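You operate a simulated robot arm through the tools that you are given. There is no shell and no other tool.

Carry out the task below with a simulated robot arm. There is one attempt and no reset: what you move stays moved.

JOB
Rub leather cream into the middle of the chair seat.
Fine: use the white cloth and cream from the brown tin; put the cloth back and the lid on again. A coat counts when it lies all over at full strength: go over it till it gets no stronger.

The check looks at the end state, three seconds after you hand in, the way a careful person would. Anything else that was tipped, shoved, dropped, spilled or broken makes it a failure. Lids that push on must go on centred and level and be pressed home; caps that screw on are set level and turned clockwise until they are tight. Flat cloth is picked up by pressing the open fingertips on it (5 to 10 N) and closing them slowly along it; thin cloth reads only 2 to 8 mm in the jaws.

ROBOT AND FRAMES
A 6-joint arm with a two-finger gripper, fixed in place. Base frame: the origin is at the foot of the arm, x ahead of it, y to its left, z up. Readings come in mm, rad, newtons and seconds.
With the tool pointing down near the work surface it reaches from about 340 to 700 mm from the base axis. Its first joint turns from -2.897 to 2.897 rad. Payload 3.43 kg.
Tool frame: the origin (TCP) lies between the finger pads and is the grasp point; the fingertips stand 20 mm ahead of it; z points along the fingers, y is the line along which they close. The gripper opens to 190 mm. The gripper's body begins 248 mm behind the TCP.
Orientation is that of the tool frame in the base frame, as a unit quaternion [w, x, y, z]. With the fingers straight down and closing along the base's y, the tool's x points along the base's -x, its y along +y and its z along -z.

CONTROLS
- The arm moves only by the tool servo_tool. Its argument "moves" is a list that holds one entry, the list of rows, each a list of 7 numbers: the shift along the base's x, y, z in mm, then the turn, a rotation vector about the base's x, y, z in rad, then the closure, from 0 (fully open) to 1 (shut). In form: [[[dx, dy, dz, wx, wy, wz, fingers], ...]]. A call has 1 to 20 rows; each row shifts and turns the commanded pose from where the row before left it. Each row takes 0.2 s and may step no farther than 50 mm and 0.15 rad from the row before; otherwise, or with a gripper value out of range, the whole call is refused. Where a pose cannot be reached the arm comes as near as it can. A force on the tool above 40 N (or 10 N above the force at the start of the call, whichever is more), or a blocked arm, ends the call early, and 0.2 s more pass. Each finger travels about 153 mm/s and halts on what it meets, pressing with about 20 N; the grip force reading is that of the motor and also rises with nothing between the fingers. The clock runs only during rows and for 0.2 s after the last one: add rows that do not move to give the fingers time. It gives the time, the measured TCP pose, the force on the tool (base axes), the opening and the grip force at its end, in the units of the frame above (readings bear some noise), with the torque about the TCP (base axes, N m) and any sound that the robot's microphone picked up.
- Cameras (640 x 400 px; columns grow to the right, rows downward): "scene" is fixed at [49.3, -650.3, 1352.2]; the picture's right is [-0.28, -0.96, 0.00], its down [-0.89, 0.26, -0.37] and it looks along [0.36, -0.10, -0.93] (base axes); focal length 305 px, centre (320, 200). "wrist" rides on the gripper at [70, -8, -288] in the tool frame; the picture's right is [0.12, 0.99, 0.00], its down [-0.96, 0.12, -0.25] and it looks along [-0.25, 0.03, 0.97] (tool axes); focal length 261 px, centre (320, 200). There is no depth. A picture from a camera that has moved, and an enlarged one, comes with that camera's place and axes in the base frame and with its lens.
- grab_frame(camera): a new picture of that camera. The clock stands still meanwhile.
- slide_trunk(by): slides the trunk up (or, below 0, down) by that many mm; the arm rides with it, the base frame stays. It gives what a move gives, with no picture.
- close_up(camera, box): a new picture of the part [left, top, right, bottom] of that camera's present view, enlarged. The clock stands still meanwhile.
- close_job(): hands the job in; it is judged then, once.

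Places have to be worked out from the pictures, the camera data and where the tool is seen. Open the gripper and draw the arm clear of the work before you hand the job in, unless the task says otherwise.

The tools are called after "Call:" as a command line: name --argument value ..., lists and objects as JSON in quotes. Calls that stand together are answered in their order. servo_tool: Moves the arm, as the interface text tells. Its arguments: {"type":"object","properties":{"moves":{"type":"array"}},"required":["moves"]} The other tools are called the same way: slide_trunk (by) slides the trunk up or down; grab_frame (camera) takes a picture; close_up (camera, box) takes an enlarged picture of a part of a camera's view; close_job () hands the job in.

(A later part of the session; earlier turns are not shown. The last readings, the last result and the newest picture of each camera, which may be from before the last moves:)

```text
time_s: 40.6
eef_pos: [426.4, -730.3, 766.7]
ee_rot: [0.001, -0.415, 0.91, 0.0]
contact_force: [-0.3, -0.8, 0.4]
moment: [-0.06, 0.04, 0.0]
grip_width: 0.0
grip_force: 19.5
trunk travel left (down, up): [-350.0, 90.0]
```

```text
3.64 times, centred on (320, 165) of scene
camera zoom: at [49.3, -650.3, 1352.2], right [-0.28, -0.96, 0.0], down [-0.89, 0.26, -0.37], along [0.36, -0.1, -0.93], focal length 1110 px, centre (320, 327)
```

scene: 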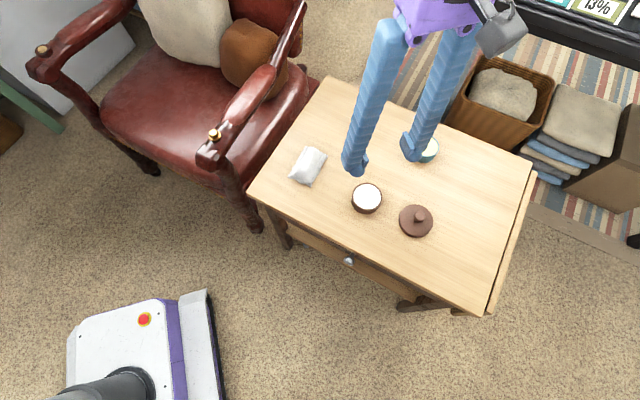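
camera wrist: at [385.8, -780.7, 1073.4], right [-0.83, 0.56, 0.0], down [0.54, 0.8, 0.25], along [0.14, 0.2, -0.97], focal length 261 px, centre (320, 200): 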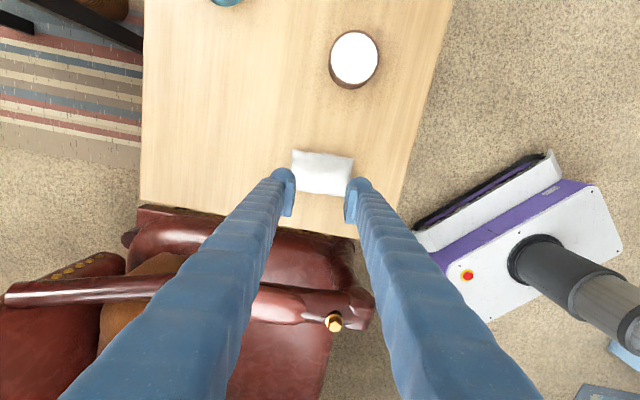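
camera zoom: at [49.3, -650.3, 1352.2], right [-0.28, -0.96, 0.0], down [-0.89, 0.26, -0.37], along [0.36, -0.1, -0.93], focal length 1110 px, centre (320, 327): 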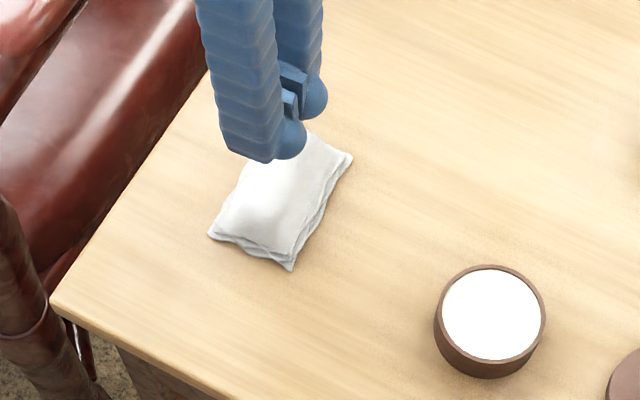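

The cloth slipped out (0.0 mm). I need its true thickness, so I'll probe the bare table beside it with closed fingertips.

Call:
servo_tool --moves '[[[-26, -26, 0, 0, 0, 0, 1], [-26, -26, 0, 0, 0, 0, 1], [0, 0, -30, 0, 0, 0, 1], [0, 0, -30, 0, 0, 0, 1], [0, 0, -15, 0, 0, 0, 1], [0, 0, -5, 0, 0, 0, 1], [0, 0, 0, 0, 0, 0, 1]]]'

Call:
close_up --camera "scene" --box '[270, 120, 390, 220]'

```text
time_s: 42.2
eef_pos: [372.8, -781.9, 684.0]
ee_rot: [0.0, -0.415, 0.91, 0.0]
contact_force: [0.2, -0.2, 0.3]
moment: [0.02, -0.01, -0.01]
grip_width: 0.0
grip_force: 20.2
trunk travel left (down, up): [-350.0, 90.0]
```

```text
4.00 times, centred on (330, 170) of scene
camera zoom: at [49.3, -650.3, 1352.2], right [-0.28, -0.96, 0.0], down [-0.89, 0.26, -0.37], along [0.36, -0.1, -0.93], focal length 1221 px, centre (280, 320)
```

zoom: 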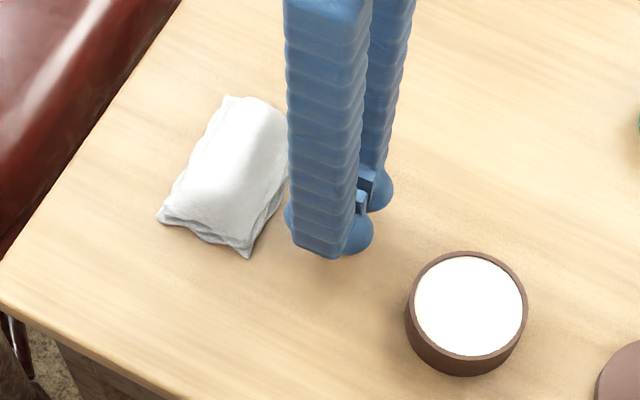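

Call:
servo_tool --moves '[[[0, 0, -3, 0, 0, 0, 1], [0, 0, -3, 0, 0, 0, 1], [0, 0, 0, 0, 0, 0, 1]]]'

Call:
servo_tool --moves '[[[0, 0, -3, 0, 0, 0, 1], [0, 0, -3, 0, 0, 0, 1], [0, 0, 0, 0, 0, 0, 1]]]'

Call:
servo_tool --moves '[[[0, 0, -2, 0, 0, 0, 1], [0, 0, -2, 0, 0, 0, 1], [0, 0, 0, 0, 0, 0, 1]]]'

```text
time_s: 43.0
eef_pos: [373.7, -783.3, 677.3]
ee_rot: [0.0, -0.416, 0.91, -0.001]
contact_force: [0.8, -0.2, -0.9]
moment: [-0.01, 0.0, -0.03]
grip_width: 0.0
grip_force: 19.9
trunk travel left (down, up): [-350.0, 90.0]
```

```text
time_s: 43.8
eef_pos: [373.8, -783.3, 671.4]
ee_rot: [0.0, -0.415, 0.91, 0.0]
contact_force: [0.1, -0.5, 0.3]
moment: [-0.01, 0.0, 0.01]
grip_width: 0.1
grip_force: 19.3
trunk travel left (down, up): [-350.0, 90.0]
```

```text
time_s: 44.6
eef_pos: [373.6, -784.5, 668.1]
ee_rot: [0.0, -0.415, 0.91, -0.001]
contact_force: [-0.1, -0.2, 0.0]
moment: [0.01, -0.01, 0.02]
grip_width: 0.0
grip_force: 19.9
trunk travel left (down, up): [-350.0, 90.0]
```

Call:
servo_tool --moves '[[[0, 0, -2, 0, 0, 0, 1], [0, 0, -2, 0, 0, 0, 1], [0, 0, 0, 0, 0, 0, 1]]]'

Call:
servo_tool --moves '[[[0, 0, -2, 0, 0, 0, 1], [0, 0, -2, 0, 0, 0, 1], [0, 0, 0, 0, 0, 0, 1]]]'

Call:
servo_tool --moves '[[[0, 0, -2, 0, 0, 0, 1], [0, 0, -2, 0, 0, 0, 1], [0, 0, 0, 0, 0, 0, 1]]]'

```text
time_s: 45.4
eef_pos: [373.6, -784.3, 663.8]
ee_rot: [0.0, -0.415, 0.91, 0.0]
contact_force: [-0.1, 0.4, 0.1]
moment: [0.02, 0.01, 0.0]
grip_width: 0.1
grip_force: 19.9
trunk travel left (down, up): [-350.0, 90.0]
```

```text
time_s: 46.2
eef_pos: [372.4, -784.1, 659.5]
ee_rot: [0.0, -0.415, 0.91, 0.0]
contact_force: [0.4, 0.1, -0.6]
moment: [-0.01, 0.02, 0.02]
grip_width: 0.0
grip_force: 20.0
trunk travel left (down, up): [-350.0, 90.0]
```

```text
time_s: 47.0
eef_pos: [373.3, -784.2, 658.3]
ee_rot: [-0.001, -0.415, 0.91, -0.002]
contact_force: [-2.9, 12.6, 31.2]
moment: [0.28, 0.05, -0.01]
grip_width: 6.1
grip_force: 20.6
trunk travel left (down, up): [-350.0, 90.0]
```

The table is at TCP 658.5 (z about 638.5), so the cloth is a pad about 40 mm thick. The 6 mm jaw reading also appears when pressing on bare table, so it came from the pressing and wasn't cloth. I'll rise and turn the gripper 90° to take the pad across its narrow side.

Call:
servo_tool --moves '[[[0, 0, 20, 0, 0, 0, 1], [0, 0, 40, 0, 0, 0, 1], [0, 0, 40, 0, 0, 0, 1], [0, 0, 40, 0, 0, 0, 0.8], [5, 5, 0, 0, 0, -0.143, 0.6], [5, 5, 0, 0, 0, -0.143, 0.5], [5, 5, 0, 0, 0, -0.143, 0.5], [5, 5, 0, 0, 0, -0.143, 0.5], [5, 5, 0, 0, 0, -0.143, 0.5], [5, 5, 0, 0, 0, -0.143, 0.5], [5, 5, 0, 0, 0, -0.143, 0.5], [5, 5, 0, 0, 0, -0.143, 0.5], [5, 5, 0, 0, 0, -0.143, 0.5], [2, 5, 0, 0, 0, -0.143, 0.5], [0, 5, 0, 0, 0, -0.141, 0.5], [0, 0, 0, 0, 0, 0, 0.5]]]'

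Call:
grab_frame --camera "wrist"

Call:
close_up --camera "wrist" --box '[260, 100, 390, 230]'

Call:
close_up --camera "scene" --box '[250, 110, 390, 220]'

```text
time_s: 50.4
eef_pos: [420.2, -730.6, 798.7]
ee_rot: [0.0, 0.35, 0.937, 0.0]
contact_force: [1.0, -0.7, 0.6]
moment: [-0.03, 0.03, -0.02]
grip_width: 95.0
grip_force: 0.1
trunk travel left (down, up): [-350.0, 90.0]
```

```text
taken
camera wrist: at [361.6, -690.1, 1085.7], right [0.56, 0.83, 0.0], down [0.8, -0.54, 0.25], along [0.2, -0.14, -0.97], focal length 261 px, centre (320, 200)
```

wrist: 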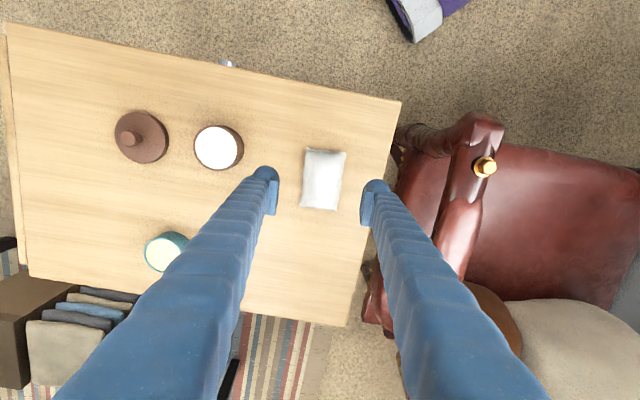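

```text
3.08 times, centred on (325, 165) of wrist
camera zoom: at [361.6, -690.1, 1085.7], right [0.56, 0.83, 0.0], down [0.8, -0.54, 0.25], along [0.2, -0.14, -0.97], focal length 802 px, centre (305, 308)
```

zoom: 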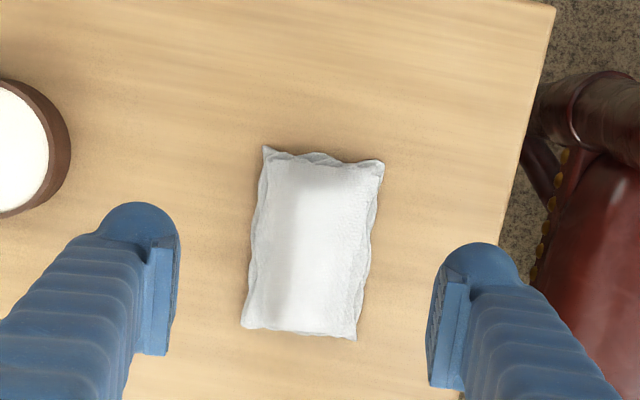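

```text
3.64 times, centred on (320, 165) of scene
camera zoom: at [49.3, -650.3, 1352.2], right [-0.28, -0.96, 0.0], down [-0.89, 0.26, -0.37], along [0.36, -0.1, -0.93], focal length 1110 px, centre (320, 327)
```

zoom: 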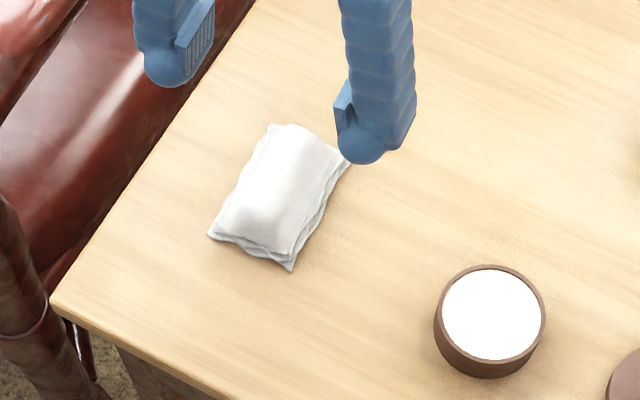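

The pad is centred at (423,-730), about 64 mm wide and aligned with the fingers. I'll descend around it so the tips sit about 14 mm above the table.

Call:
servo_tool --moves '[[[3, 1, -40, 0, 0, 0, 0.5], [0, 0, -40, 0, 0, 0, 0.5], [0, 0, -30, 0, 0, 0, 0.5], [0, 0, -10, 0, 0, 0, 0.5], [0, 0, -5, 0, 0, 0, 0.5], [0, 0, 0, 0, 0, 0, 0.5]]]'

Call:
close_up --camera "wrist" --box '[240, 100, 400, 230]'

Call:
close_up --camera "scene" --box '[260, 120, 360, 200]'

```text
time_s: 51.8
eef_pos: [423.2, -728.7, 671.1]
ee_rot: [0.0, 0.349, 0.937, 0.001]
contact_force: [-0.6, -1.0, 0.2]
moment: [-0.01, -0.02, 0.01]
grip_width: 95.0
grip_force: 0.1
trunk travel left (down, up): [-350.0, 90.0]
```

```text
3.08 times, centred on (320, 165) of wrist
camera zoom: at [364.3, -688.0, 957.9], right [0.56, 0.83, 0.0], down [0.8, -0.54, 0.25], along [0.2, -0.14, -0.97], focal length 802 px, centre (320, 308)
```

zoom: 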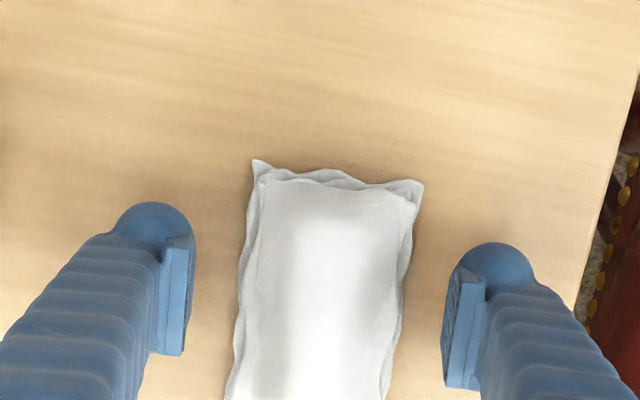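

```text
5.00 times, centred on (310, 160) of scene
camera zoom: at [49.3, -650.3, 1352.2], right [-0.28, -0.96, 0.0], down [-0.89, 0.26, -0.37], along [0.36, -0.1, -0.93], focal length 1527 px, centre (370, 400)
```

zoom: 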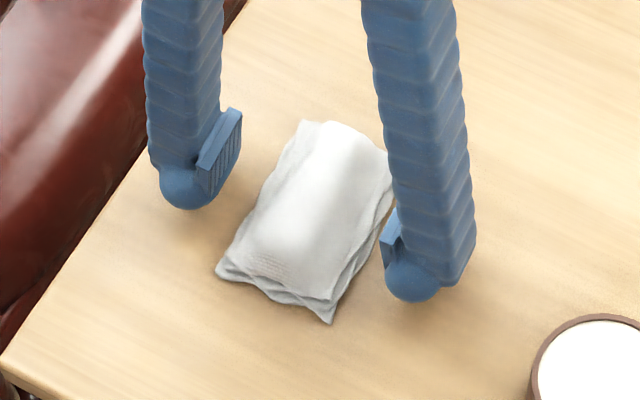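

The pad lies between the fingers. I'll close on it slowly.

Call:
servo_tool --moves '[[[0, 0, 0, 0, 0, 0, 0.58], [0, 0, 0, 0, 0, 0, 0.63], [0, 0, 0, 0, 0, 0, 0.67], [0, 0, 0, 0, 0, 0, 0.71], [0, 0, 0, 0, 0, 0, 0.75], [0, 0, 0, 0, 0, 0, 0.8], [0, 0, 0, 0, 0, 0, 0.85], [0, 0, 0, 0, 0, 0, 0.9], [0, 0, 0, 0, 0, 0, 1.0], [0, 0, 0, 0, 0, 0, 1.0], [0, 0, 0, 0, 0, 0, 1.0]]]'

Call:
close_up --camera "wrist" --box '[240, 100, 400, 230]'

Call:
close_up --camera "scene" --box '[260, 120, 360, 200]'

```text
time_s: 54.2
eef_pos: [423.7, -729.6, 674.3]
ee_rot: [0.001, 0.349, 0.937, -0.001]
contact_force: [-3.1, -16.6, 34.6]
moment: [-0.19, 0.05, -0.01]
grip_width: 22.7
grip_force: 19.9
trunk travel left (down, up): [-350.0, 90.0]
```

```text
3.08 times, centred on (320, 165) of wrist
camera zoom: at [363.3, -688.3, 960.2], right [0.56, 0.83, 0.0], down [0.8, -0.54, 0.25], along [0.21, -0.14, -0.97], focal length 802 px, centre (320, 308)
```

zoom: 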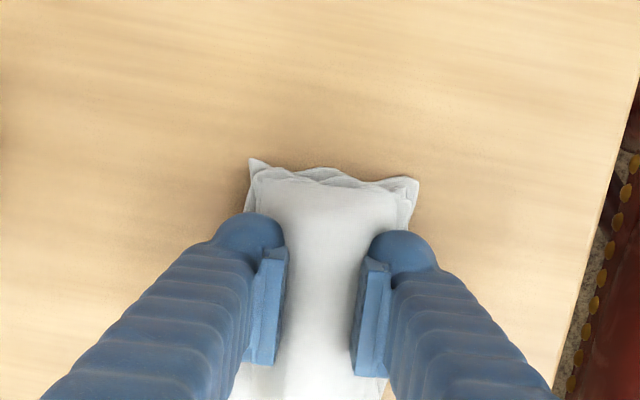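

```text
5.00 times, centred on (310, 160) of scene
camera zoom: at [49.3, -650.3, 1352.2], right [-0.28, -0.96, 0.0], down [-0.89, 0.26, -0.37], along [0.36, -0.1, -0.93], focal length 1527 px, centre (370, 400)
```

zoom: 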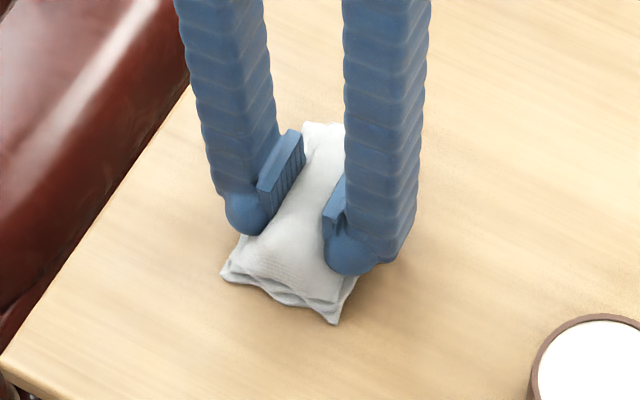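

The cloth is soft and has gathered between the fingers (22.7 mm, 20 N). I'll lift gently and check that it stays held.

Call:
servo_tool --moves '[[[0, 0, 4, 0, 0, 0, 1], [0, 0, 4, 0, 0, 0, 1], [0, 0, 6, 0, 0, 0, 1], [0, 0, 8, 0, 0, 0, 1], [0, 0, 10, 0, 0, 0, 1], [0, 0, 0, 0, 0, 0, 1]]]'

Call:
close_up --camera "wrist" --box '[240, 100, 400, 230]'

Call:
close_up --camera "scene" --box '[260, 120, 360, 200]'

```text
time_s: 55.6
eef_pos: [422.2, -727.0, 705.6]
ee_rot: [-0.001, 0.349, 0.937, 0.001]
contact_force: [0.0, -0.1, -0.2]
moment: [-0.01, 0.01, -0.02]
grip_width: 22.4
grip_force: 19.3
trunk travel left (down, up): [-350.0, 90.0]
```

```text
3.08 times, centred on (320, 165) of wrist
camera zoom: at [363.9, -687.3, 992.0], right [0.56, 0.83, 0.0], down [0.8, -0.54, 0.25], along [0.2, -0.14, -0.97], focal length 802 px, centre (320, 308)
```

zoom: 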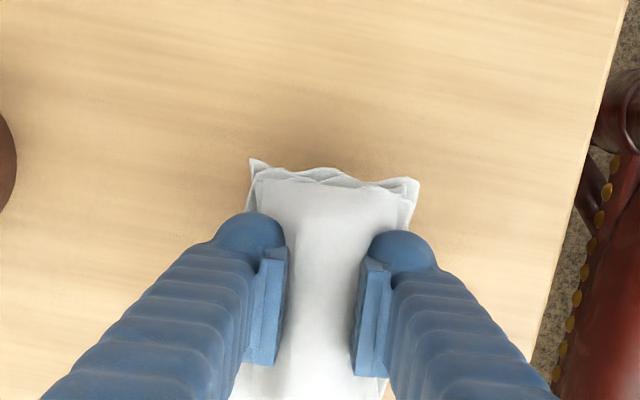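

```text
5.00 times, centred on (310, 160) of scene
camera zoom: at [49.3, -650.3, 1352.2], right [-0.28, -0.96, 0.0], down [-0.89, 0.26, -0.37], along [0.36, -0.1, -0.93], focal length 1527 px, centre (370, 400)
```

zoom: 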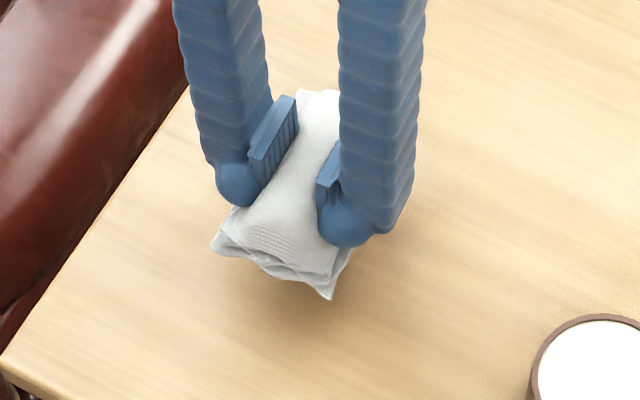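

The cloth is held firmly and hangs free. Before dipping I'll check how far the cream lies below the tin's rim.

Call:
close_up --camera "scene" --box '[340, 170, 400, 220]'

Call:
grab_frame --camera "wrist"

```text
8.00 times, centred on (370, 195) of scene
camera zoom: at [49.3, -650.3, 1352.2], right [-0.28, -0.96, 0.0], down [-0.89, 0.26, -0.37], along [0.36, -0.1, -0.93], focal length 2443 px, centre (-80, 240)
```

zoom: 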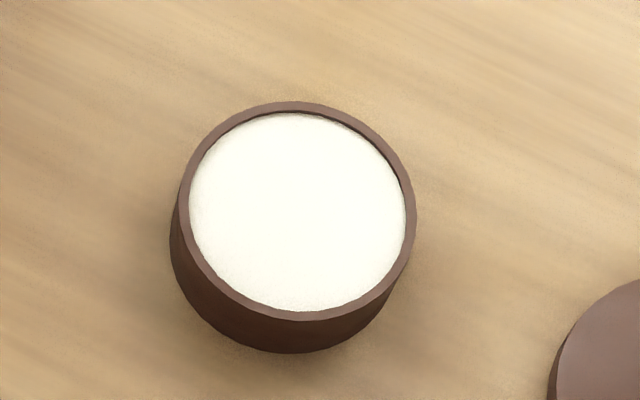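

```text
taken
camera wrist: at [363.9, -687.3, 992.0], right [0.56, 0.83, 0.0], down [0.8, -0.54, 0.25], along [0.2, -0.14, -0.97], focal length 261 px, centre (320, 200)
```

wrist: 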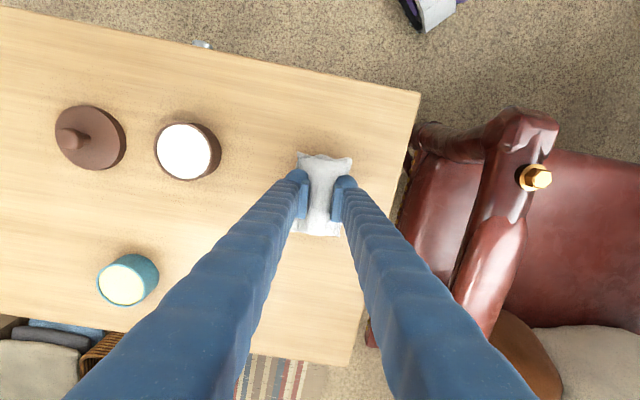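

The cream is only 2–3 mm below the rim, and the inner diameter is about 65 mm. I'll carry the cloth over the tin at (290.5,-838), staying well above the rim.

Call:
servo_tool --moves '[[[0, 0, 25, 0, 0, 0, 1], [0, 0, 30, 0, 0, 0, 1], [-22, -18, 0, 0, 0, 0, 1], [-22, -18, 0, 0, 0, 0, 1], [-22, -19, 0, 0, 0, 0, 1], [-22, -19, 0, 0, 0, 0, 1], [-22, -19, 0, 0, 0, 0, 1], [-22, -18, 0, 0, 0, 0, 1], [0, 0, -20, 0, 0, 0, 1], [0, 0, -12, 0, 0, 0, 1], [0, 0, 0, 0, 0, 0, 1]]]'

Call:
close_up --camera "scene" --box '[310, 140, 430, 230]'

Call:
close_up --camera "wrist" --box '[240, 100, 400, 230]'

```text
time_s: 58.0
eef_pos: [290.0, -838.4, 726.7]
ee_rot: [0.0, 0.35, 0.937, 0.0]
contact_force: [0.2, -0.4, 0.8]
moment: [0.0, 0.0, 0.02]
grip_width: 22.6
grip_force: 19.5
trunk travel left (down, up): [-350.0, 90.0]
```

```text
4.44 times, centred on (370, 185) of scene
camera zoom: at [49.3, -650.3, 1352.2], right [-0.28, -0.96, 0.0], down [-0.89, 0.26, -0.37], along [0.36, -0.1, -0.93], focal length 1357 px, centre (98, 267)
```

zoom: 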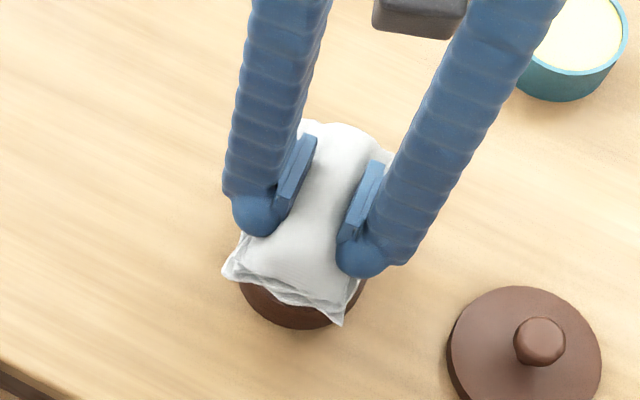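

```text
3.08 times, centred on (320, 165) of wrist
camera zoom: at [232.8, -798.9, 1014.5], right [0.56, 0.83, 0.0], down [0.8, -0.54, 0.25], along [0.2, -0.14, -0.97], focal length 802 px, centre (320, 308)
```

zoom: 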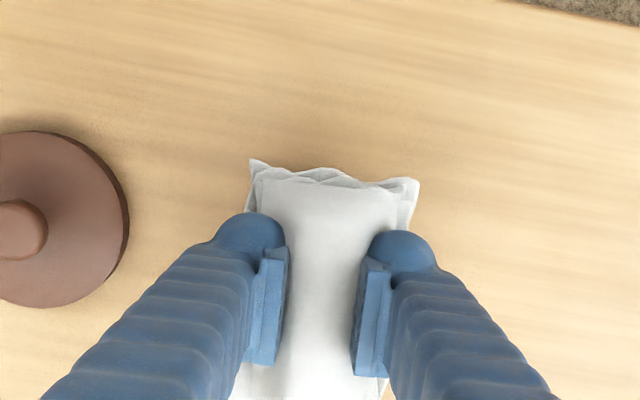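

The cloth is over the tin. I'll lower in small steps until the force shows contact.

Call:
servo_tool --moves '[[[0, 0, -6, 0, 0, 0, 1], [0, 0, -4, 0, 0, 0, 1], [0, 0, -2, 0, 0, 0, 1], [0, 0, 0, 0, 0, 0, 1]]]'

Call:
servo_tool --moves '[[[0, 0, -2, 0, 0, 0, 1], [0, 0, -2, 0, 0, 0, 1], [0, 0, 0, 0, 0, 0, 1]]]'

Call:
servo_tool --moves '[[[0, 0, -2, 0, 0, 0, 1], [0, 0, 0, 0, 0, 0, 1]]]'

```text
time_s: 59.0
eef_pos: [291.2, -837.2, 713.6]
ee_rot: [0.0, 0.35, 0.937, 0.0]
contact_force: [0.3, -0.7, -0.8]
moment: [0.03, 0.0, 0.0]
grip_width: 22.7
grip_force: 19.7
trunk travel left (down, up): [-350.0, 90.0]
```

```text
time_s: 59.8
eef_pos: [291.9, -838.7, 710.4]
ee_rot: [-0.001, 0.349, 0.937, 0.0]
contact_force: [-0.9, 0.8, 0.0]
moment: [-0.02, -0.02, 0.01]
grip_width: 22.6
grip_force: 20.3
trunk travel left (down, up): [-350.0, 90.0]
```

```text
time_s: 60.4
eef_pos: [290.2, -838.9, 708.1]
ee_rot: [0.0, 0.349, 0.937, 0.001]
contact_force: [0.2, 0.4, 0.6]
moment: [-0.01, 0.0, 0.0]
grip_width: 22.7
grip_force: 20.3
trunk travel left (down, up): [-350.0, 90.0]
```

Call:
servo_tool --moves '[[[0, 0, -2, 0, 0, 0, 1], [0, 0, 0, 0, 0, 0, 1]]]'

Call:
servo_tool --moves '[[[0, 0, -2, 0, 0, 0, 1], [0, 0, 0, 0, 0, 0, 1]]]'

Call:
servo_tool --moves '[[[0, 0, -2, 0, 0, 0, 1], [0, 0, 0, 0, 0, 0, 1]]]'

```text
time_s: 61.0
eef_pos: [290.7, -838.8, 706.7]
ee_rot: [0.001, 0.349, 0.937, 0.0]
contact_force: [-0.4, 0.4, -1.4]
moment: [-0.02, 0.01, -0.02]
grip_width: 22.7
grip_force: 20.0
trunk travel left (down, up): [-350.0, 90.0]
```

```text
time_s: 61.6
eef_pos: [291.7, -838.8, 703.7]
ee_rot: [0.0, 0.35, 0.937, 0.0]
contact_force: [-1.3, -0.9, -0.5]
moment: [0.02, -0.01, 0.04]
grip_width: 22.5
grip_force: 19.7
trunk travel left (down, up): [-350.0, 90.0]
```

```text
time_s: 62.2
eef_pos: [291.4, -839.6, 702.4]
ee_rot: [0.0, 0.35, 0.937, -0.001]
contact_force: [0.3, 3.2, 13.8]
moment: [0.16, 0.07, 0.0]
grip_width: 22.7
grip_force: 19.9
trunk travel left (down, up): [-350.0, 90.0]
```

Contact at TCP 702, 14 N. I'll look at it here, then lift slightly.

Call:
close_up --camera "scene" --box '[330, 150, 410, 220]'

Call:
servo_tool --moves '[[[0, 0, 0, 0, 0, 0, 1], [0, 0, 1, 0, 0, 0, 1], [0, 0, 10, 0, 0, 0, 1], [0, 0, 20, 0, 0, 0, 1], [0, 0, 20, 0, 0, 0, 1], [0, 0, 0, 0, 0, 0, 1]]]'

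Call:
close_up --camera "scene" --box '[310, 130, 430, 220]'

```text
5.71 times, centred on (370, 185) of scene
camera zoom: at [49.3, -650.3, 1352.2], right [-0.28, -0.96, 0.0], down [-0.89, 0.26, -0.37], along [0.36, -0.1, -0.93], focal length 1745 px, centre (34, 286)
```

zoom: 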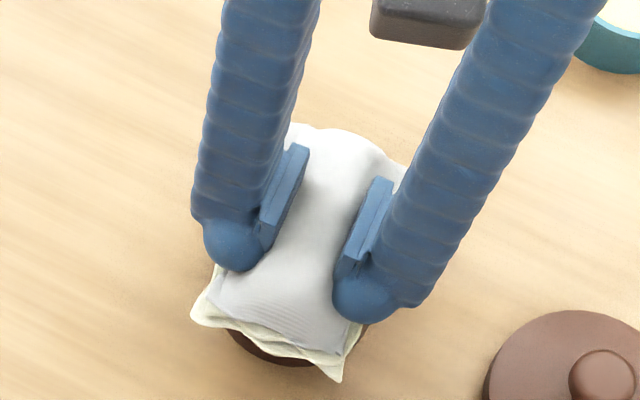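

```text
time_s: 63.6
eef_pos: [291.1, -839.5, 753.4]
ee_rot: [0.001, 0.349, 0.937, 0.001]
contact_force: [0.2, 0.0, -0.7]
moment: [-0.03, 0.0, 0.02]
grip_width: 22.6
grip_force: 19.9
trunk travel left (down, up): [-350.0, 90.0]
```

```text
4.44 times, centred on (370, 175) of scene
camera zoom: at [49.3, -650.3, 1352.2], right [-0.28, -0.96, 0.0], down [-0.89, 0.26, -0.37], along [0.36, -0.1, -0.93], focal length 1357 px, centre (98, 311)
```

zoom: 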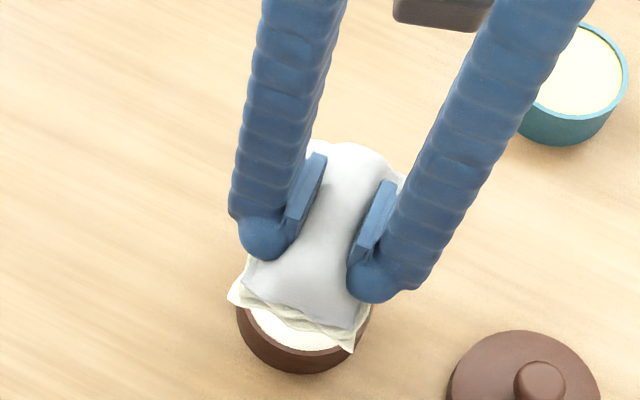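

The cloth's underside has taken on cream. I'll rise well clear and carry it over the chair toward (800,-380) at z about 900 to locate the seat.

Call:
servo_tool --moves '[[[0, 0, 49, 0, 0, 0, 1], [0, 0, 49, 0, 0, 0, 1], [0, 0, 49, 0, 0, 0, 1], [34, 31, 0, 0, 0, 0, 1], [34, 31, 0, 0, 0, 0, 1], [34, 31, 0, 0, 0, 0, 1], [34, 31, 0, 0, 0, 0, 1], [34, 31, 0, 0, 0, 0, 1], [34, 31, 0, 0, 0, 0, 1], [34, 31, 0, 0, 0, 0, 1], [34, 31, 0, 0, 0, 0, 1], [34, 31, 0, 0, 0, 0, 1], [34, 31, 0, 0, 0, 0, 1], [34, 31, 0, 0, 0, 0, 1], [34, 31, 0, 0, 0, 0, 1], [34, 31, 0, 0, 0, 0, 1], [34, 31, 0, 0, 0, 0, 1], [34, 25, 0, 0, 0, 0, 1], [0, 0, 0, 0, 0, 0, 1]]]'

Call:
grab_frame --camera "wrist"

Call:
grab_frame --camera "scene"

```text
time_s: 67.6
eef_pos: [799.5, -379.6, 900.8]
ee_rot: [0.0, 0.35, 0.937, 0.0]
contact_force: [0.8, 0.0, 0.1]
moment: [-0.08, -0.01, 0.04]
grip_width: 22.6
grip_force: 19.8
trunk travel left (down, up): [-350.0, 90.0]
```

```text
taken
camera wrist: at [741.2, -339.3, 1187.2], right [0.56, 0.83, 0.0], down [0.8, -0.54, 0.25], along [0.2, -0.14, -0.97], focal length 261 px, centre (320, 200)
```

wrist: 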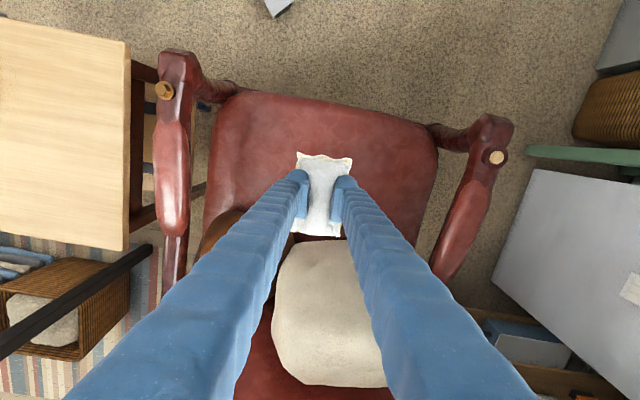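

```text
taken
```

scene: 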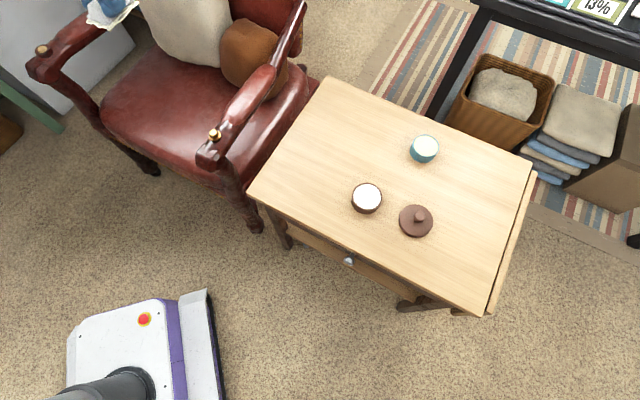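

I'll compare enlarged views of the seat to find its extents and any dry or dull patch.

Call:
close_up --camera "wrist" --box '[190, 70, 460, 260]'

Call:
close_up --camera "scene" --box '[90, 40, 310, 190]'

```text
2.11 times, centred on (325, 165) of wrist
camera zoom: at [741.2, -339.3, 1187.2], right [0.56, 0.83, 0.0], down [0.8, -0.54, 0.25], along [0.2, -0.14, -0.97], focal length 549 px, centre (310, 274)
```

zoom: 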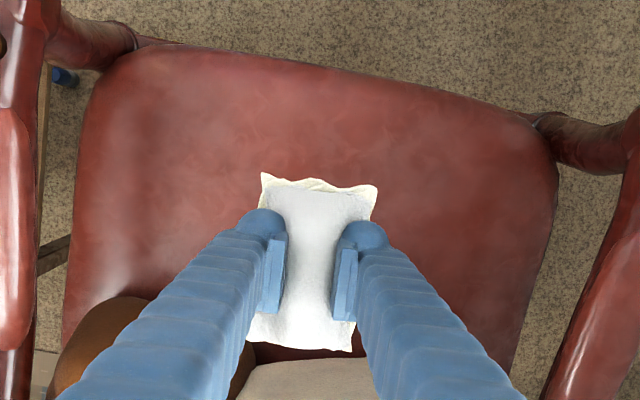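

```text
2.67 times, centred on (200, 115) of scene
camera zoom: at [49.3, -650.3, 1352.2], right [-0.28, -0.96, 0.0], down [-0.89, 0.26, -0.37], along [0.36, -0.1, -0.93], focal length 814 px, centre (640, 427)
```

zoom: 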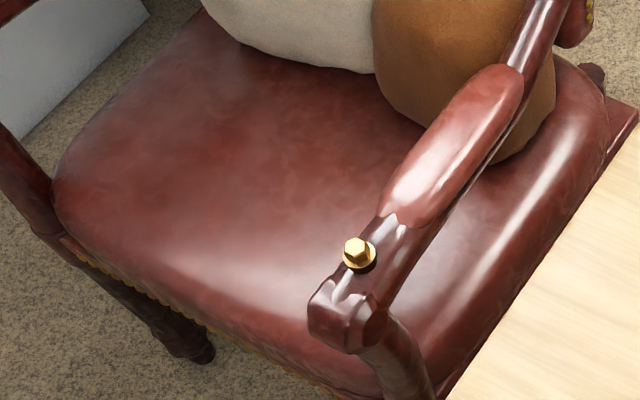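

A hazy, slightly duller zone seems to sit in the seat's middle, but the fingers hide it. I'll shift sideways and up for an unobstructed look.

Call:
servo_tool --moves '[[[-30, -30, 25, 0, 0, 0, 1], [-30, -30, 25, 0, 0, 0, 1], [-30, -30, 25, 0, 0, 0, 1], [-30, -30, 25, 0, 0, 0, 1], [-20, -20, 0, 0, 0, 0, 1], [0, 0, 0, 0, 0, 0, 1]]]'

Call:
grab_frame --camera "wrist"

Call:
close_up --camera "wrist" --box '[300, 70, 540, 240]'

```text
time_s: 69.0
eef_pos: [660.0, -522.3, 1001.9]
ee_rot: [-0.001, 0.35, 0.937, -0.001]
contact_force: [0.3, 0.2, -1.7]
moment: [0.04, 0.01, 0.0]
grip_width: 22.4
grip_force: 19.9
trunk travel left (down, up): [-350.0, 90.0]
```

```text
taken
camera wrist: at [601.7, -482.4, 1289.0], right [0.56, 0.83, 0.0], down [0.8, -0.54, 0.25], along [0.2, -0.14, -0.97], focal length 261 px, centre (320, 200)
```

wrist: 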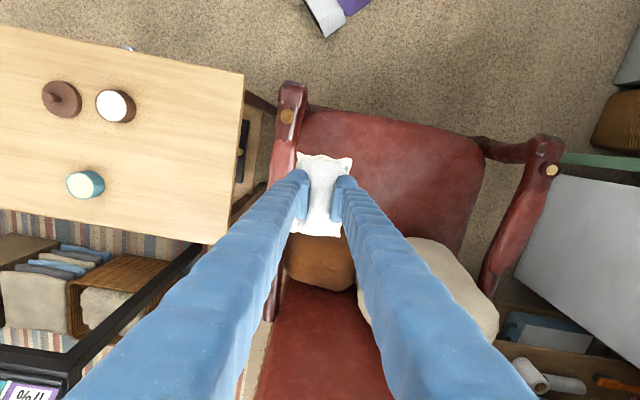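

```text
2.35 times, centred on (420, 155) of wrist
camera zoom: at [601.7, -482.4, 1289.0], right [0.56, 0.83, 0.0], down [0.8, -0.54, 0.25], along [0.2, -0.14, -0.97], focal length 613 px, centre (85, 306)
```

zoom: 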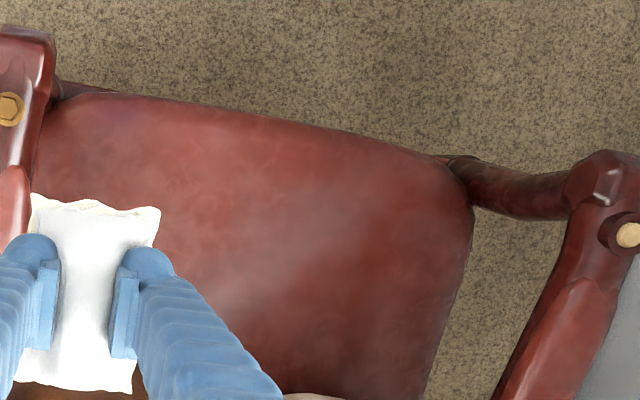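

No distinct patch: the haze shifts with the viewpoint, so it is glare. From both views the seat runs from its front edge (mid about (707,-318)) back along (0.744,-0.667), and the cushions start about 300 mm in. I'll descend over (826,-425).

Call:
servo_tool --moves '[[[24, 14, -40, 0, 0, 0, 1], [24, 14, -40, 0, 0, 0, 1], [24, 14, -40, 0, 0, 0, 1], [24, 14, -40, 0, 0, 0, 1], [24, 14, -40, 0, 0, 0, 1], [24, 14, -40, 0, 0, 0, 1], [22, 13, -40, 0, 0, 0, 1], [0, 0, -40, 0, 0, 0, 1], [0, 0, -30, 0, 0, 0, 1], [0, 0, 0, 0, 0, 0, 1]]]'

Call:
grab_frame --camera "wrist"

Call:
close_up --camera "scene" --box '[90, 0, 310, 190]'

```text
time_s: 71.2
eef_pos: [827.6, -425.0, 648.5]
ee_rot: [0.0, 0.35, 0.937, -0.001]
contact_force: [0.3, 0.2, -0.5]
moment: [-0.04, 0.02, 0.0]
grip_width: 22.7
grip_force: 20.1
trunk travel left (down, up): [-350.0, 90.0]
```

```text
taken
camera wrist: at [768.7, -384.2, 936.6], right [0.56, 0.83, 0.0], down [0.8, -0.54, 0.25], along [0.2, -0.14, -0.97], focal length 261 px, centre (320, 200)
```

wrist: 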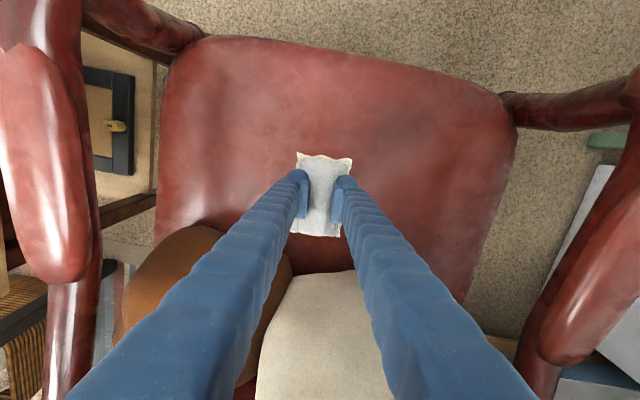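

```text
2.11 times, centred on (200, 95) of scene
camera zoom: at [49.3, -650.3, 1352.2], right [-0.28, -0.96, 0.0], down [-0.89, 0.26, -0.37], along [0.36, -0.1, -0.93], focal length 643 px, centre (573, 421)
```

zoom: 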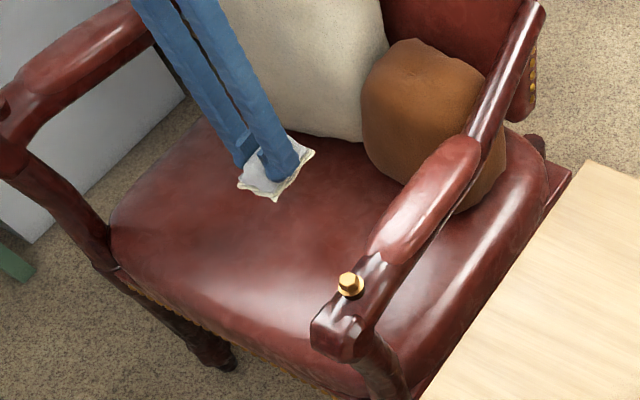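

I'm above the middle of the open seat area. I'll lower gradually toward contact.

Call:
servo_tool --moves '[[[0, 0, -20, 0, 0, 0, 1], [0, 0, -20, 0, 0, 0, 1], [0, 0, -15, 0, 0, 0, 1], [0, 0, 0, 0, 0, 0, 1]]]'

Call:
close_up --camera "scene" --box '[90, 0, 310, 190]'

```text
time_s: 72.2
eef_pos: [827.1, -424.1, 595.2]
ee_rot: [-0.001, 0.35, 0.937, 0.0]
contact_force: [0.4, 0.1, -1.2]
moment: [-0.01, 0.01, 0.03]
grip_width: 22.5
grip_force: 20.0
trunk travel left (down, up): [-350.0, 90.0]
```

```text
2.11 times, centred on (200, 95) of scene
camera zoom: at [49.3, -650.3, 1352.2], right [-0.28, -0.96, 0.0], down [-0.89, 0.26, -0.37], along [0.36, -0.1, -0.93], focal length 643 px, centre (573, 421)
```

zoom: 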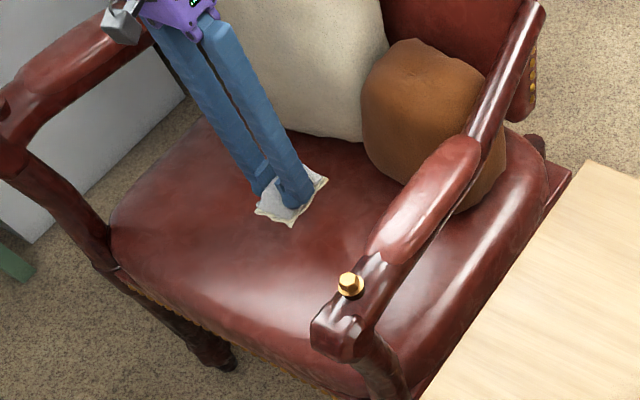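

Call:
servo_tool --moves '[[[0, 0, -10, 0, 0, 0, 1], [0, 0, -10, 0, 0, 0, 1], [0, 0, -5, 0, 0, 0, 1], [0, 0, -5, 0, 0, 0, 1], [0, 0, 0, 0, 0, 0, 1]]]'

Call:
servo_tool --moves '[[[0, 0, -4, 0, 0, 0, 1], [0, 0, -4, 0, 0, 0, 1], [0, 0, 0, 0, 0, 0, 1]]]'

Call:
servo_tool --moves '[[[0, 0, -3, 0, 0, 0, 1], [0, 0, -3, 0, 0, 0, 1], [0, 0, 0, 0, 0, 0, 1]]]'

```text
time_s: 73.4
eef_pos: [827.5, -423.9, 562.6]
ee_rot: [-0.001, 0.349, 0.937, 0.001]
contact_force: [-0.4, 0.7, -1.2]
moment: [0.05, 0.02, -0.03]
grip_width: 22.6
grip_force: 19.7
trunk travel left (down, up): [-350.0, 90.0]
```

```text
time_s: 74.2
eef_pos: [827.8, -423.4, 555.7]
ee_rot: [0.0, 0.349, 0.937, -0.001]
contact_force: [0.9, -0.6, -1.1]
moment: [0.02, -0.01, 0.01]
grip_width: 22.6
grip_force: 20.2
trunk travel left (down, up): [-350.0, 90.0]
```

```text
time_s: 75.0
eef_pos: [828.3, -423.3, 551.3]
ee_rot: [0.0, 0.35, 0.937, 0.0]
contact_force: [-0.7, 0.7, -0.4]
moment: [0.05, -0.01, 0.04]
grip_width: 22.6
grip_force: 20.2
trunk travel left (down, up): [-350.0, 90.0]
```

Call:
servo_tool --moves '[[[0, 0, -3, 0, 0, 0, 1], [0, 0, -3, 0, 0, 0, 1], [0, 0, 0, 0, 0, 0, 1]]]'

Call:
servo_tool --moves '[[[0, 0, -3, 0, 0, 0, 1], [0, 0, -3, 0, 0, 0, 1], [0, 0, 0, 0, 0, 0, 1]]]'

Call:
close_up --camera "scene" --box '[140, 40, 260, 130]'

```text
time_s: 75.8
eef_pos: [827.7, -422.4, 545.3]
ee_rot: [0.0, 0.35, 0.937, 0.001]
contact_force: [-0.2, -0.2, -0.3]
moment: [0.01, 0.0, 0.02]
grip_width: 22.6
grip_force: 19.8
trunk travel left (down, up): [-350.0, 90.0]
```

```text
time_s: 76.6
eef_pos: [828.3, -423.5, 538.9]
ee_rot: [0.0, 0.35, 0.937, -0.001]
contact_force: [-0.4, -0.3, 0.4]
moment: [0.01, 0.01, 0.0]
grip_width: 22.6
grip_force: 20.1
trunk travel left (down, up): [-350.0, 90.0]
```

```text
4.44 times, centred on (200, 85) of scene
camera zoom: at [49.3, -650.3, 1352.2], right [-0.28, -0.96, 0.0], down [-0.89, 0.26, -0.37], along [0.36, -0.1, -0.93], focal length 1357 px, centre (853, 711)
```

zoom: 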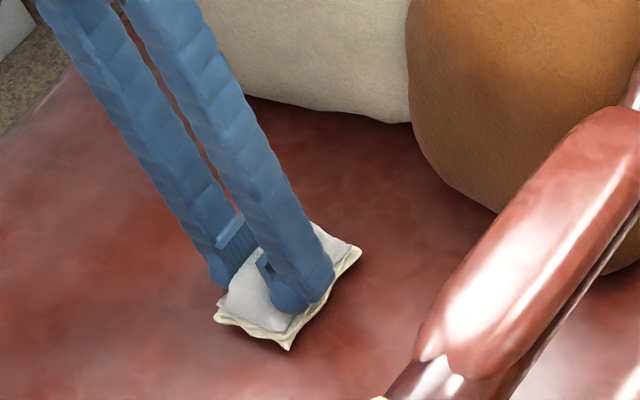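

The contact shadow shows it is nearly down. Continuing in small steps.

Call:
servo_tool --moves '[[[0, 0, -2, 0, 0, 0, 1], [0, 0, -2, 0, 0, 0, 1], [0, 0, 0, 0, 0, 0, 1]]]'

Call:
servo_tool --moves '[[[0, 0, -2, 0, 0, 0, 1], [0, 0, -2, 0, 0, 0, 1], [0, 0, 0, 0, 0, 0, 1]]]'

Call:
servo_tool --moves '[[[0, 0, -2, 0, 0, 0, 1], [0, 0, -2, 0, 0, 0, 1], [0, 0, 0, 0, 0, 0, 1]]]'

```text
time_s: 77.4
eef_pos: [827.8, -423.5, 535.4]
ee_rot: [-0.001, 0.35, 0.937, 0.001]
contact_force: [0.5, -0.9, -1.1]
moment: [-0.03, 0.02, 0.04]
grip_width: 22.0
grip_force: 20.4
trunk travel left (down, up): [-350.0, 90.0]
```

```text
time_s: 78.2
eef_pos: [829.7, -424.0, 532.3]
ee_rot: [0.0, 0.349, 0.937, 0.0]
contact_force: [0.1, 0.1, -0.9]
moment: [0.03, 0.04, -0.03]
grip_width: 22.6
grip_force: 20.4
trunk travel left (down, up): [-350.0, 90.0]
```

```text
time_s: 79.0
eef_pos: [829.6, -422.9, 530.4]
ee_rot: [0.0, 0.349, 0.937, 0.0]
contact_force: [-3.8, -0.7, 17.7]
moment: [0.03, 0.1, 0.0]
grip_width: 22.7
grip_force: 20.3
trunk travel left (down, up): [-350.0, 90.0]
```

Contact at TCP 530.5, 18 N. I'll ease slightly and start a first short stroke along the seat's width, watching the force.

Call:
servo_tool --moves '[[[0, 0, 0.8, 0, 0, 0, 1], [7, 7.2, 0, 0, 0, 0, 1], [7, 7.2, 0, 0, 0, 0, 1], [7, 7.2, 0, 0, 0, 0, 1], [0, 0, 0, 0, 0, 0, 1]]]'

Call:
close_up --camera "scene" --box '[130, 30, 250, 130]'

Call:
close_up --camera "wrist" --box '[220, 80, 420, 260]'

```text
time_s: 80.2
eef_pos: [846.7, -400.2, 530.1]
ee_rot: [-0.001, 0.35, 0.937, 0.0]
contact_force: [-0.3, -0.9, 7.2]
moment: [0.03, -0.02, 0.0]
grip_width: 22.7
grip_force: 20.0
trunk travel left (down, up): [-350.0, 90.0]
```

```text
4.00 times, centred on (190, 80) of scene
camera zoom: at [49.3, -650.3, 1352.2], right [-0.28, -0.96, 0.0], down [-0.89, 0.26, -0.37], along [0.36, -0.1, -0.93], focal length 1221 px, centre (840, 680)
```

zoom: 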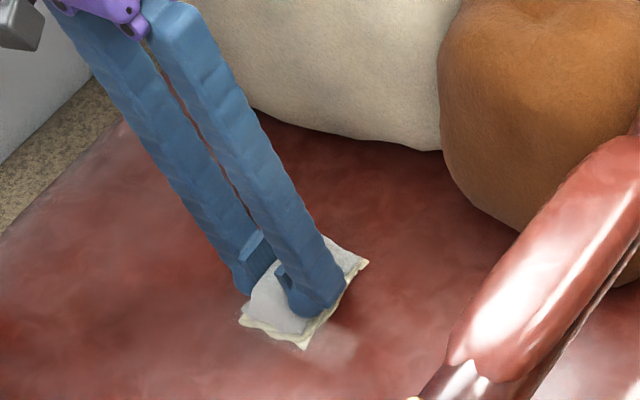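

```text
2.22 times, centred on (320, 170) of wrist
camera zoom: at [787.6, -359.6, 817.0], right [0.56, 0.83, 0.0], down [0.8, -0.54, 0.25], along [0.21, -0.14, -0.97], focal length 579 px, centre (320, 267)
```

zoom: 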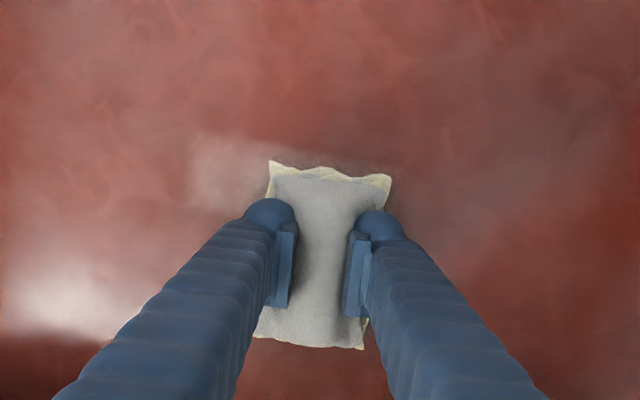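

A pale coat shows where the cloth has rubbed, at about 7 N. I'll sweep on toward the left side and monitor the force over the seat's curvature.

Call:
servo_tool --moves '[[[7, 7.2, 0, 0, 0, 0, 1], [7, 7.2, 0, 0, 0, 0, 1], [7, 7.2, 0, 0, 0, 0, 1], [7, 7.2, 0, 0, 0, 0, 1], [7, 7.2, 0, 0, 0, 0, 1]]]'

Call:
servo_tool --moves '[[[-7, -7.2, 0, 0, 0, 0, 1], [-7, -7.2, 0, 0, 0, 0, 1], [-7, -7.2, 0, 0, 0, 0, 1], [-7, -7.2, 0, 0, 0, 0, 1], [-7, -7.2, 0, 0, 0, 0, 1], [-7, -7.2, 0, 0, 0, 0, 1], [-7, -7.2, 0, 0, 0, 0, 1], [-7, -7.2, 0, 0, 0, 0, 1]]]'

Call:
servo_tool --moves '[[[-7, -7.2, 0, 0, 0, 0, 1], [-7, -7.2, 0, 0, 0, 0, 1], [-7, -7.2, 0, 0, 0, 0, 1], [-7, -7.2, 0, 0, 0, 0, 1], [-7, -7.2, 0, 0, 0, 0, 1]]]'

Call:
close_up --camera "wrist" --box '[180, 80, 520, 280]'

Call:
close_up --camera "scene" --box '[120, 30, 260, 130]'

```text
time_s: 81.4
eef_pos: [870.0, -359.1, 536.1]
ee_rot: [0.0, 0.35, 0.937, 0.001]
contact_force: [0.2, 0.0, -0.1]
moment: [-0.03, 0.02, 0.0]
grip_width: 22.3
grip_force: 20.2
out of reach, approached as far as the arm can: row 1, 3, 5
trunk travel left (down, up): [-350.0, 90.0]
```

```text
time_s: 83.2
eef_pos: [814.1, -416.8, 536.0]
ee_rot: [0.0, 0.35, 0.937, 0.0]
contact_force: [-0.5, -0.5, 0.3]
moment: [0.0, -0.04, -0.01]
grip_width: 22.7
grip_force: 20.5
trunk travel left (down, up): [-350.0, 90.0]
```

```text
time_s: 84.4
eef_pos: [777.0, -452.4, 536.0]
ee_rot: [0.001, 0.35, 0.937, 0.0]
contact_force: [-0.1, -0.1, -1.1]
moment: [0.0, 0.01, -0.04]
grip_width: 22.6
grip_force: 20.4
trunk travel left (down, up): [-350.0, 90.0]
```

```text
1.88 times, centred on (350, 180) of wrist
camera zoom: at [719.0, -412.5, 823.3], right [0.56, 0.83, 0.0], down [0.8, -0.54, 0.25], along [0.2, -0.14, -0.97], focal length 491 px, centre (264, 238)
```

zoom: 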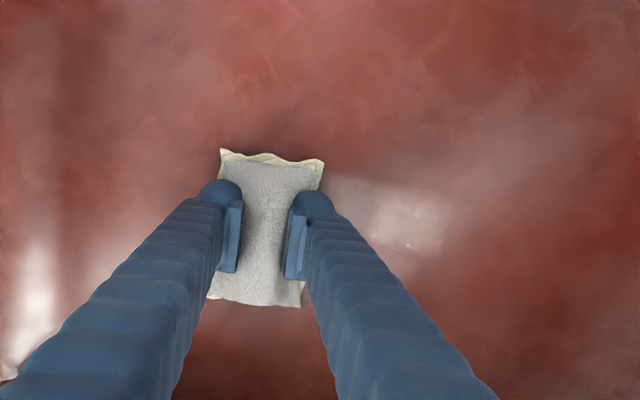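

```text
4.00 times, centred on (190, 80) of scene
camera zoom: at [49.3, -650.3, 1352.2], right [-0.28, -0.96, 0.0], down [-0.89, 0.26, -0.37], along [0.36, -0.1, -0.93], focal length 1221 px, centre (840, 680)
```

zoom: 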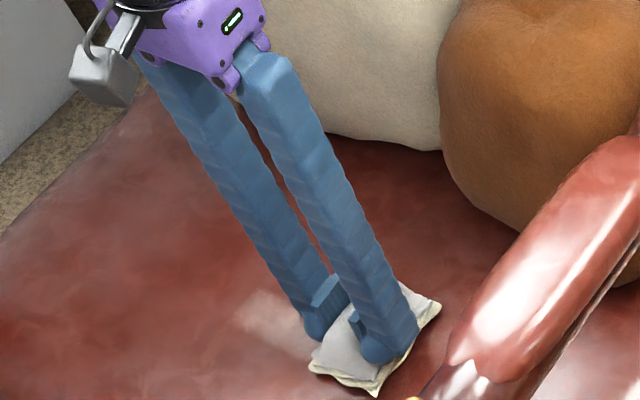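

The arm ran out of reach beyond a radius of about 940 mm at this height and lifted off slightly, so only the first patch got coated. I'll rise to z 600 and test how reach varies with height, to choose the best trunk setting.

Call:
servo_tool --moves '[[[7, 7, 30, 0, 0, 0, 1], [10, 10, 35, 0, 0, 0, 1], [10, 10, 0, 0, 0, 0, 1], [9, -4, 0, 0, 0, 0, 1], [9, -4, 0, 0, 0, 0, 1], [9, -4, 0, 0, 0, 0, 1], [9, -4, 0, 0, 0, 0, 1], [9, -4, 0, 0, 0, 0, 1], [9, -4, 0, 0, 0, 0, 1], [9, -4, 0, 0, 0, 0, 1], [9, -4, 0, 0, 0, 0, 1], [9, -4, 0, 0, 0, 0, 1], [9, -4, 0, 0, 0, 0, 1], [9, -4, 0, 0, 0, 0, 1], [0, 0, 0, 0, 0, 0, 1]]]'

```text
time_s: 87.6
eef_pos: [858.8, -448.0, 606.8]
ee_rot: [0.0, 0.349, 0.937, 0.0]
contact_force: [0.5, 0.5, -0.9]
moment: [-0.05, -0.01, 0.01]
grip_width: 22.5
grip_force: 19.3
out of reach, approached as far as the arm can: row 9, 10, 11, 12, 13, 14
trunk travel left (down, up): [-350.0, 90.0]
```

Reach grows with height (941 mm at z 536, 969 mm at z 605), so the shoulder is too high. I'll raise the tool, pull back a little, then lower the trunk 250 mm.

Call:
servo_tool --moves '[[[-10, 5, 40, 0, 0, 0, 1], [-10, 5, 45, 0, 0, 0, 1], [-10, 5, 45, 0, 0, 0, 1], [-10, 5, 45, 0, 0, 0, 1], [0, 5, 45, 0, 0, 0, 1], [0, 0, 45, 0, 0, 0, 1], [0, 0, 45, 0, 0, 0, 1], [0, 0, 0, 0, 0, 0, 1]]]'

Call:
slide_trunk --by -250

Call:
grab_frame --camera "wrist"

Call:
grab_frame --camera "scene"

```text
time_s: 89.4
eef_pos: [819.1, -426.2, 916.5]
ee_rot: [-0.001, 0.35, 0.937, 0.0]
contact_force: [0.4, -0.5, -0.3]
moment: [0.0, 0.03, 0.02]
grip_width: 22.4
grip_force: 20.0
trunk travel left (down, up): [-350.0, 90.0]
```

```text
time_s: 92.0
eef_pos: [819.1, -425.8, 667.3]
ee_rot: [0.0, 0.35, 0.937, 0.0]
contact_force: [0.2, 0.1, -0.7]
moment: [-0.02, 0.0, 0.02]
grip_width: 22.6
grip_force: 19.8
trunk travel left (down, up): [-100.0, 340.0]
```

```text
taken
camera wrist: at [759.8, -386.2, 955.5], right [0.56, 0.83, 0.0], down [0.8, -0.54, 0.25], along [0.2, -0.14, -0.97], focal length 261 px, centre (320, 200)
```

wrist: 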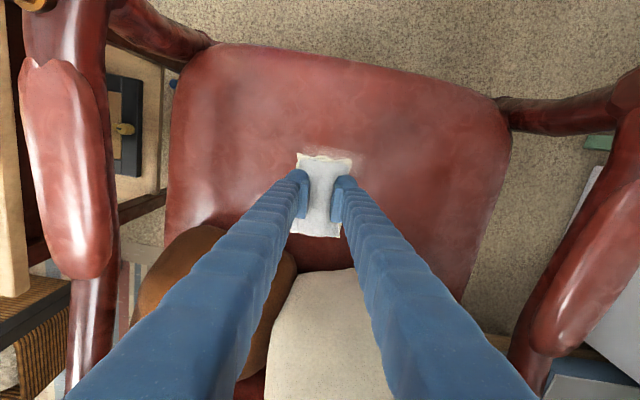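

```text
taken
```

scene: 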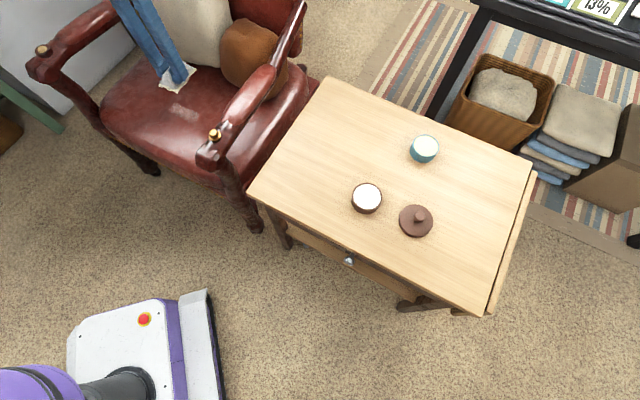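

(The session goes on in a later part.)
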